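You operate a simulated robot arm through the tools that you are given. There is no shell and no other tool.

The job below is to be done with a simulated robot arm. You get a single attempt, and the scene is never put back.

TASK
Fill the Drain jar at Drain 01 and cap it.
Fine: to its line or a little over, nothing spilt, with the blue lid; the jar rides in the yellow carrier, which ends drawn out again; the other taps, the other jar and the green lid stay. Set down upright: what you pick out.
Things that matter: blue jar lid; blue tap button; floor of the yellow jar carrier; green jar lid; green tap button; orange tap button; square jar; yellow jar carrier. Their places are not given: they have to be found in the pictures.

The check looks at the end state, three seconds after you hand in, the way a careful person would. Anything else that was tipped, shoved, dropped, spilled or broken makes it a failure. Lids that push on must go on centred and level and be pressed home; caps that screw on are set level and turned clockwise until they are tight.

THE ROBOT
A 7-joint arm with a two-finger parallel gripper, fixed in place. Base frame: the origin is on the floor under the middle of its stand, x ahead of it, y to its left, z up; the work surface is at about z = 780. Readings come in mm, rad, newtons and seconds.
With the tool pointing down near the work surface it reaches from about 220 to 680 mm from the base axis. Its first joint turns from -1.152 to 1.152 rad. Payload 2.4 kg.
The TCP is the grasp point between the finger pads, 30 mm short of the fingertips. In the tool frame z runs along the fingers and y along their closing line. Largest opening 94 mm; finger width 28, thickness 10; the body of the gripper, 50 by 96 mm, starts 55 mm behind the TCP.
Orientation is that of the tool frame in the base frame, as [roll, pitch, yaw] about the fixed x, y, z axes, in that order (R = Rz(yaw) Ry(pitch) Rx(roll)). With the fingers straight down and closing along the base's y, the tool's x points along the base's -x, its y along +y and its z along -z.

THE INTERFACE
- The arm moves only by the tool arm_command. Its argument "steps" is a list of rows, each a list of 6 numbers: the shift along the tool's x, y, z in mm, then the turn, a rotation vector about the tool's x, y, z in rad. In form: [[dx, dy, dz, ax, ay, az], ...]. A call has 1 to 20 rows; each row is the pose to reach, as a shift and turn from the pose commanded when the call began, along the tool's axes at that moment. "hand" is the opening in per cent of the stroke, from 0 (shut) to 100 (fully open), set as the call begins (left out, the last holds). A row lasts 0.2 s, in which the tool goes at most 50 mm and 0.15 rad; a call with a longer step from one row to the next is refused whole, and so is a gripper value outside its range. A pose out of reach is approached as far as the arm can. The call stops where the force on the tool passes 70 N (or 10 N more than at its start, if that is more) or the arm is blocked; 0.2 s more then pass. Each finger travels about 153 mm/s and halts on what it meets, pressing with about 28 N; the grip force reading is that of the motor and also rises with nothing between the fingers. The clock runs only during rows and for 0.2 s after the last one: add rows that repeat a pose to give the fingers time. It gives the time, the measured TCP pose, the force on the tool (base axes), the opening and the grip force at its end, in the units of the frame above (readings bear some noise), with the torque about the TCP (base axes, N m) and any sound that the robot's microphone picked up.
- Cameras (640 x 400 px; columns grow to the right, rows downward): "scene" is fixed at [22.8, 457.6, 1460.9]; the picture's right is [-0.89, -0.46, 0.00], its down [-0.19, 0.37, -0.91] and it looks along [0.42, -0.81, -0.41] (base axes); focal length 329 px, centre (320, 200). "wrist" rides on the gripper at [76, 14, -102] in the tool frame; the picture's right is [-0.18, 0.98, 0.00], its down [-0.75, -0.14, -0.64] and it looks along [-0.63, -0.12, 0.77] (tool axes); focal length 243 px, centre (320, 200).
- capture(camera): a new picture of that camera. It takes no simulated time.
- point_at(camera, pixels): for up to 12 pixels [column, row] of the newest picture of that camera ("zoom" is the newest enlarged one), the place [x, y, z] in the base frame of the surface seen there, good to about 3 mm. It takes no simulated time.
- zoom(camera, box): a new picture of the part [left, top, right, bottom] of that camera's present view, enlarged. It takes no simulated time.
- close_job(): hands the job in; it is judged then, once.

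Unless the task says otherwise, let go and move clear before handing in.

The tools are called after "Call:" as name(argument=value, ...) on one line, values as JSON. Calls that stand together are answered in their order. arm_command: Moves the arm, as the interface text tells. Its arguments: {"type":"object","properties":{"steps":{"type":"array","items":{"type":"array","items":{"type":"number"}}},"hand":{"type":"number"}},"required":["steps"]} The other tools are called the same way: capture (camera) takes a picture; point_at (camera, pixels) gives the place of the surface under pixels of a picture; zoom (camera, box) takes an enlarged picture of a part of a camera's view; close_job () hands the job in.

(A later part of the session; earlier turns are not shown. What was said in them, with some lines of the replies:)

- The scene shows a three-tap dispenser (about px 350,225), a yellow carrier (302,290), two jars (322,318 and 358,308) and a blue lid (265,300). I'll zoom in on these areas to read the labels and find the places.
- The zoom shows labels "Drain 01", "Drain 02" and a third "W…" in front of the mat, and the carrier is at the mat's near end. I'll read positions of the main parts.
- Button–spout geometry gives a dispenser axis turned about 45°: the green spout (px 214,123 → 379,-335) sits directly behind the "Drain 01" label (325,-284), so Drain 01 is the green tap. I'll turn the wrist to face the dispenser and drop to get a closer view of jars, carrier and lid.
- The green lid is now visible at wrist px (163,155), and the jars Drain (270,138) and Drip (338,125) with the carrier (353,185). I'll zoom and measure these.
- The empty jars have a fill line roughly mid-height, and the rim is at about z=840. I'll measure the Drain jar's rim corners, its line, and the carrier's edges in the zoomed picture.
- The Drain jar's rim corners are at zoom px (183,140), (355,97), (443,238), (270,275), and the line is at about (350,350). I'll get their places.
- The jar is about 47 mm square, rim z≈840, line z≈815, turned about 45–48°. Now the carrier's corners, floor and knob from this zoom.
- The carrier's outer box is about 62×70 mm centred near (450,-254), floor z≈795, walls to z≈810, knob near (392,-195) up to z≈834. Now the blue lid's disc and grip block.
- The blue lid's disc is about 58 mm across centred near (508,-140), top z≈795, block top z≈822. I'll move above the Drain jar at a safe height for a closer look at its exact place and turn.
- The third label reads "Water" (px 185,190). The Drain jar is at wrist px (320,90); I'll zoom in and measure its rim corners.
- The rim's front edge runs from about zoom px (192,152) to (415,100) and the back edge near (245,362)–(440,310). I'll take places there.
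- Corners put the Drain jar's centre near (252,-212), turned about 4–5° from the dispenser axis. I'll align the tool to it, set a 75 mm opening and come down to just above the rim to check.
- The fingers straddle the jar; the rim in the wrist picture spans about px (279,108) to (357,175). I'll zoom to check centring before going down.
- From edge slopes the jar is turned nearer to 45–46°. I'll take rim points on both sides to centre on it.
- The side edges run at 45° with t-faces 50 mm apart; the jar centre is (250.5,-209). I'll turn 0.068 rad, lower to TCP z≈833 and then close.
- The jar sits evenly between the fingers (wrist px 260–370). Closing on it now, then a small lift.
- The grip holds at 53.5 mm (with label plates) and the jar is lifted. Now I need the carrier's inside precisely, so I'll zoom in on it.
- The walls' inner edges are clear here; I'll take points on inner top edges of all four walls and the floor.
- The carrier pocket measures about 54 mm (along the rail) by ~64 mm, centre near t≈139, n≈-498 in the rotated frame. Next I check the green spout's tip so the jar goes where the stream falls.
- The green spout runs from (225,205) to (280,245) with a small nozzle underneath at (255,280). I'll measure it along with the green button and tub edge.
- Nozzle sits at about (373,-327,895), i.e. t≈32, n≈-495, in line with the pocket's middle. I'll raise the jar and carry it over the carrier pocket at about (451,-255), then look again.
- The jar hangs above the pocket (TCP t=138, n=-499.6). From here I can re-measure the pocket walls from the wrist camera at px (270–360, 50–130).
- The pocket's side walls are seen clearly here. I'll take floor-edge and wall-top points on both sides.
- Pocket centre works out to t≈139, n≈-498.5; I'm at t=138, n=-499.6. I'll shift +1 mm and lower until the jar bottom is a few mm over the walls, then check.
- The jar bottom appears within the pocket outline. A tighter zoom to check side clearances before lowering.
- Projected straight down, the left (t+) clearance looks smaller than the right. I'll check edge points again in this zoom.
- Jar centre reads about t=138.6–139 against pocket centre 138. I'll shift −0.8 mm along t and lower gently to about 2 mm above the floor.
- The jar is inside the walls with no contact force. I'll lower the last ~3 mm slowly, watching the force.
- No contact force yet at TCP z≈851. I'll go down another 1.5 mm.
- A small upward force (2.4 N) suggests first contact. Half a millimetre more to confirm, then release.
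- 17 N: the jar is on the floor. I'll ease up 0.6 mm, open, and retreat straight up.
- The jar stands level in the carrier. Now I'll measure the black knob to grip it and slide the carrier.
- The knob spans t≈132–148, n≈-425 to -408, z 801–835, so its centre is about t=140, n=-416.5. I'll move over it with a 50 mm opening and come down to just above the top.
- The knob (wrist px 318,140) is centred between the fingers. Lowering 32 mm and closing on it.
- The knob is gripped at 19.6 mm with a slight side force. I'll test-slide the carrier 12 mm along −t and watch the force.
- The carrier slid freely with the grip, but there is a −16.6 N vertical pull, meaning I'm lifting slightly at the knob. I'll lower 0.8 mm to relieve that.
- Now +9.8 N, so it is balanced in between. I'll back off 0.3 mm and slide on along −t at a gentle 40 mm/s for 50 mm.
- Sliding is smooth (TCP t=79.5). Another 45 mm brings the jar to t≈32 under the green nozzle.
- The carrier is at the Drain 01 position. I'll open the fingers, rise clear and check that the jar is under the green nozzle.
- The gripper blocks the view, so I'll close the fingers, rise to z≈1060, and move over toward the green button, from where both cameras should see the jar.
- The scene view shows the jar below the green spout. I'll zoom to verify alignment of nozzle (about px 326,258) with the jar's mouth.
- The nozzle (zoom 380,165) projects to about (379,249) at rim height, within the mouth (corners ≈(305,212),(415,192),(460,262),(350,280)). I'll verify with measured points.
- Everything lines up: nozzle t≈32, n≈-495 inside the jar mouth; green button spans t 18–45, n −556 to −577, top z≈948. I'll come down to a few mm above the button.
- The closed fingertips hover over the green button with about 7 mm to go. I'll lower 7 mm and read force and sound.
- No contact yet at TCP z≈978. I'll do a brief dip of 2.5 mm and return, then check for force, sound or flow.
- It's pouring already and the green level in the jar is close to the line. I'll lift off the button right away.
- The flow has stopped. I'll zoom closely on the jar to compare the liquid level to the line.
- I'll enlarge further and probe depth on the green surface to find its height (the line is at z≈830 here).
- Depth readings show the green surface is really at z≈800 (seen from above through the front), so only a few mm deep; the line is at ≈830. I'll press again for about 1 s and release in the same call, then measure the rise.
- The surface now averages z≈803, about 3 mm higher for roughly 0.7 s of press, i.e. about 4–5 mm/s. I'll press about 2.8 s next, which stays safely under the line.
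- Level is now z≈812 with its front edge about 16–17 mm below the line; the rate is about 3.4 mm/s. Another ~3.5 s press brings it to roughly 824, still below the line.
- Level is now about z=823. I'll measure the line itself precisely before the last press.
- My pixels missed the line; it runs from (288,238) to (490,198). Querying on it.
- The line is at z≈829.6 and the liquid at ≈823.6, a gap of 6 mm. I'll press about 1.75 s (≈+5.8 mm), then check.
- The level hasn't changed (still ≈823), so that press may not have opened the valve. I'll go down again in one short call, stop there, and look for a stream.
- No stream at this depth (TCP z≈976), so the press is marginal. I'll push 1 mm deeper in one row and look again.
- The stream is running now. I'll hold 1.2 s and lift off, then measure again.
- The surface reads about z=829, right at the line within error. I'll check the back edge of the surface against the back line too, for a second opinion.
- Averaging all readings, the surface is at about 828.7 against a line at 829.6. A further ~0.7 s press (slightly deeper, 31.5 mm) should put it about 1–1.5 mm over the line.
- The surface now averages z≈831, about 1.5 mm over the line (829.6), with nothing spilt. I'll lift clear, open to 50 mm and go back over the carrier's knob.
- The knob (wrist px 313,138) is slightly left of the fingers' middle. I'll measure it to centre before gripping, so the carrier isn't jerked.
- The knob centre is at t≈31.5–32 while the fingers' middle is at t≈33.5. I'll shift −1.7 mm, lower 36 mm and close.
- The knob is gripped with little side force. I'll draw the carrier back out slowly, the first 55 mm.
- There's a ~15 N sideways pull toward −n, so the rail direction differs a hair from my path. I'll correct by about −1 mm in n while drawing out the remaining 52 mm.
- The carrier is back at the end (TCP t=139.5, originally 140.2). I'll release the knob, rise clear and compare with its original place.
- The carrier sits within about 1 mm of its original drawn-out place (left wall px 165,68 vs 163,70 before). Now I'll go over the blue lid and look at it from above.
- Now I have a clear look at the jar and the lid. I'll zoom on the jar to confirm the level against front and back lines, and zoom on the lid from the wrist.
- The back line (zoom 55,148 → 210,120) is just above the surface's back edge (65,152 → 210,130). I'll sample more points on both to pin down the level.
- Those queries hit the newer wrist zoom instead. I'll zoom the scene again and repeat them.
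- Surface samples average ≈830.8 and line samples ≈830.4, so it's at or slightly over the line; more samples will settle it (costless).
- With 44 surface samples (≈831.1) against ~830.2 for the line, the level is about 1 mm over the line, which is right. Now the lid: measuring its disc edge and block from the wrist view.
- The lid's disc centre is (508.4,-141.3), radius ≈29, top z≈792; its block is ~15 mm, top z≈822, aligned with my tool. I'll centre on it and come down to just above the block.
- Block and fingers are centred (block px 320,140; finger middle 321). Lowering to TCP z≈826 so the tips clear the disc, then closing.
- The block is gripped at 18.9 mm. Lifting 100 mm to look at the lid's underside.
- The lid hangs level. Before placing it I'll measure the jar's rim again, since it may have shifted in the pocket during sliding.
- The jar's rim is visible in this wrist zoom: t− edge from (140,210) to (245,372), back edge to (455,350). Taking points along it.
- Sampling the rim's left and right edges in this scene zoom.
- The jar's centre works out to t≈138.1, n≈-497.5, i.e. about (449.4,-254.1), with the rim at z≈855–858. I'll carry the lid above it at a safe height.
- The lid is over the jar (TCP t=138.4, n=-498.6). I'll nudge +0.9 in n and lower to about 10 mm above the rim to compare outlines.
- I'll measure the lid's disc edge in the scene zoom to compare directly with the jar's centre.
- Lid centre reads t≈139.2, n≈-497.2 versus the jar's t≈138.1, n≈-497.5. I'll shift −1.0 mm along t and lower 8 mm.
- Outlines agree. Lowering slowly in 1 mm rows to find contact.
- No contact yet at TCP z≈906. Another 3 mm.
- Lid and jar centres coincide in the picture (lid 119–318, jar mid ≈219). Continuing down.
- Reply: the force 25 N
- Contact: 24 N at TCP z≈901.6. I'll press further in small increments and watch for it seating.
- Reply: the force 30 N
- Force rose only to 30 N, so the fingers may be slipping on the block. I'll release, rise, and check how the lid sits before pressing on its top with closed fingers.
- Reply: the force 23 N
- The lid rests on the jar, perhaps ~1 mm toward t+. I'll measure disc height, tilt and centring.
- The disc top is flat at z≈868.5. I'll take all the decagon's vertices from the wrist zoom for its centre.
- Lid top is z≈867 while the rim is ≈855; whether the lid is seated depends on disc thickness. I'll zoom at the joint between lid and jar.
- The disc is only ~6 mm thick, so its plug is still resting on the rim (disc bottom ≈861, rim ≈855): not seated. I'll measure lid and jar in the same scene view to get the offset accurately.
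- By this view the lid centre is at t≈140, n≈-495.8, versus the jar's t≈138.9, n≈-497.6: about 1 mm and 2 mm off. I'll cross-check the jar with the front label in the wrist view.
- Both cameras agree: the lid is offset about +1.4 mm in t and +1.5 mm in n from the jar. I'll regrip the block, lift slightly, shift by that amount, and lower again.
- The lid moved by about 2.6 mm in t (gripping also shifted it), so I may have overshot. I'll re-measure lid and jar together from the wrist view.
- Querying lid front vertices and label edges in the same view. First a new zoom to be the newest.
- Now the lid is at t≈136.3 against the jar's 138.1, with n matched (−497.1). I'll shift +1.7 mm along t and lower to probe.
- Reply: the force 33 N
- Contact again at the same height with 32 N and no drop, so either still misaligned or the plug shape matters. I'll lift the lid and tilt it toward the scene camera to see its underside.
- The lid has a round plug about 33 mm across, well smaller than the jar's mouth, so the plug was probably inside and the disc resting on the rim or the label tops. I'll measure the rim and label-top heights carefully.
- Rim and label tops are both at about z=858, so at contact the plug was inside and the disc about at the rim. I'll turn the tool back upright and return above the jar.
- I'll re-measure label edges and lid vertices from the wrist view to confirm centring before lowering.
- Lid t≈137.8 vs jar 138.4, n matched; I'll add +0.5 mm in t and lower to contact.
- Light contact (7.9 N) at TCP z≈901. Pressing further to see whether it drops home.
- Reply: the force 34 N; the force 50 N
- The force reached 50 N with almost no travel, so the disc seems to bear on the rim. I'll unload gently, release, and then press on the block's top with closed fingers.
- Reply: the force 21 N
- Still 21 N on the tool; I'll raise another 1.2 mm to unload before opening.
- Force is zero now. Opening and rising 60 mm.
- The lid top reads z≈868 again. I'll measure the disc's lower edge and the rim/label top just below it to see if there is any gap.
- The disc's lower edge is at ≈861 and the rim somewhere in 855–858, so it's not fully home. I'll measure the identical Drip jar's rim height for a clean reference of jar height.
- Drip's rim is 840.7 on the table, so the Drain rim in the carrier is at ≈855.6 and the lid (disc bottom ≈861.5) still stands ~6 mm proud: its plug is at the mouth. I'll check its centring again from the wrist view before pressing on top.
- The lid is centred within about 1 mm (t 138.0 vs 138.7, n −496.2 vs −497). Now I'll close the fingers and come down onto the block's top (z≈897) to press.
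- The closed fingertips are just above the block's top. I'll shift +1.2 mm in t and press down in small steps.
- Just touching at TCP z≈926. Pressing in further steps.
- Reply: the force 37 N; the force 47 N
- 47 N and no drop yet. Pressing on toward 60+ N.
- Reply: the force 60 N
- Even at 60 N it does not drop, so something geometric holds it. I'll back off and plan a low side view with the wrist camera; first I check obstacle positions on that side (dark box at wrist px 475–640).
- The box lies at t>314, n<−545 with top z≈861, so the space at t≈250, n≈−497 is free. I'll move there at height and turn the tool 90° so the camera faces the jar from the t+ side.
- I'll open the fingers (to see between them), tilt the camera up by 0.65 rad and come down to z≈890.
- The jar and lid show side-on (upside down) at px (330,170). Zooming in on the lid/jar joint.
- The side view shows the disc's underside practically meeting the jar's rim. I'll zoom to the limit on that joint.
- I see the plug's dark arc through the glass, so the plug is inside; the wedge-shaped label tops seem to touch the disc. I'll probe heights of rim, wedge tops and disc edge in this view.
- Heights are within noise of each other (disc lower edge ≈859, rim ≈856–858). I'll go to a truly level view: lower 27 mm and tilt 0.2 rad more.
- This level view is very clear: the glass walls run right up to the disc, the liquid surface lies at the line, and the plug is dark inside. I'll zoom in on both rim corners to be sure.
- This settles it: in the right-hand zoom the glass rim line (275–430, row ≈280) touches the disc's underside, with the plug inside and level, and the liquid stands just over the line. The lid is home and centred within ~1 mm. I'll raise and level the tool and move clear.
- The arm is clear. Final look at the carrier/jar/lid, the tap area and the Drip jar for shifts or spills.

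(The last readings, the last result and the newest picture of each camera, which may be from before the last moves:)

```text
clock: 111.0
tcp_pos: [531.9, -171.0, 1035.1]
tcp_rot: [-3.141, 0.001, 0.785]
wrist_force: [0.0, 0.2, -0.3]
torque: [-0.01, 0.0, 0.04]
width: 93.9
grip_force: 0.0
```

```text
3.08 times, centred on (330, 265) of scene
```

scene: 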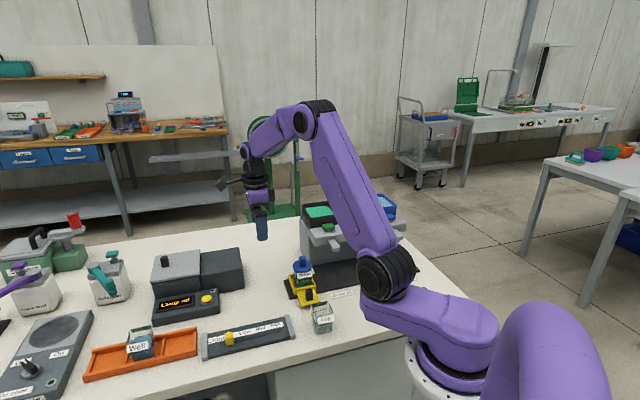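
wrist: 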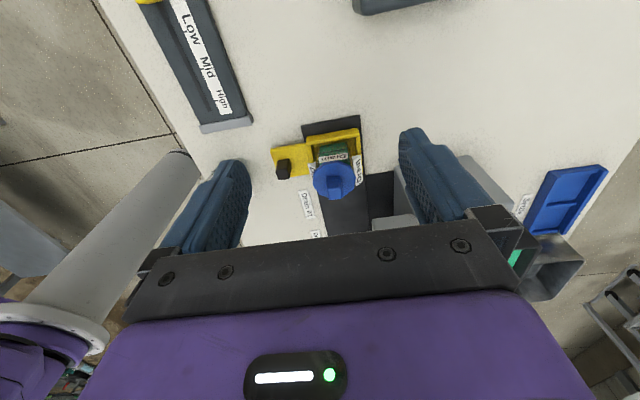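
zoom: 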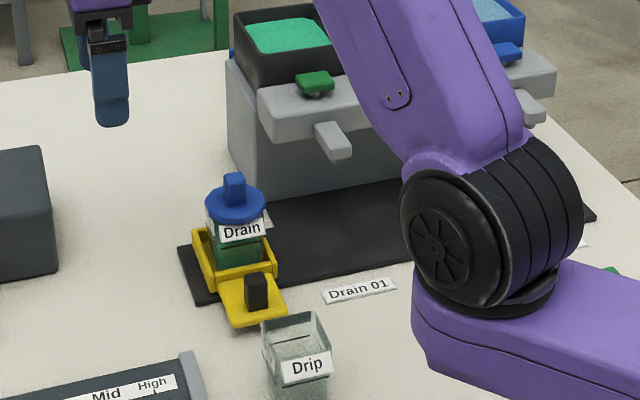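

Everything is in order:
- The Drain jar is capped with the blue lid and stands upright in the drawn-out carrier (px 302,290).
- The liquid is just over the line and I see no spill around the mat or the nozzle.
- The Drip jar and labels are untouched, and the arm is clear.

Handing in.

Call:
close_job()

```text
The job is handed in.
```

I filled the Drain jar at Drain 01 (the green tap), capped it with the blue lid, and handed the job in. I haven't seen the check's result.

- **Fill:** the liquid stands about 1 mm over the jar's line, measured from both cameras. I saw no spill on the mat, carrier or table.
- **Lid:** it is on level, within about 1 mm of centre, and I pressed it with about 60 N. A level side view shows the plug inside the mouth and the disc down on the rim, with at most about half a millimetre between them.
- **Carrier:** it is drawn out again, within about 1 mm of where it started, with the jar upright in it.
- **Everything else:** I did not touch the other taps, the Drip jar or the green lid. The arm has let go and is clear.
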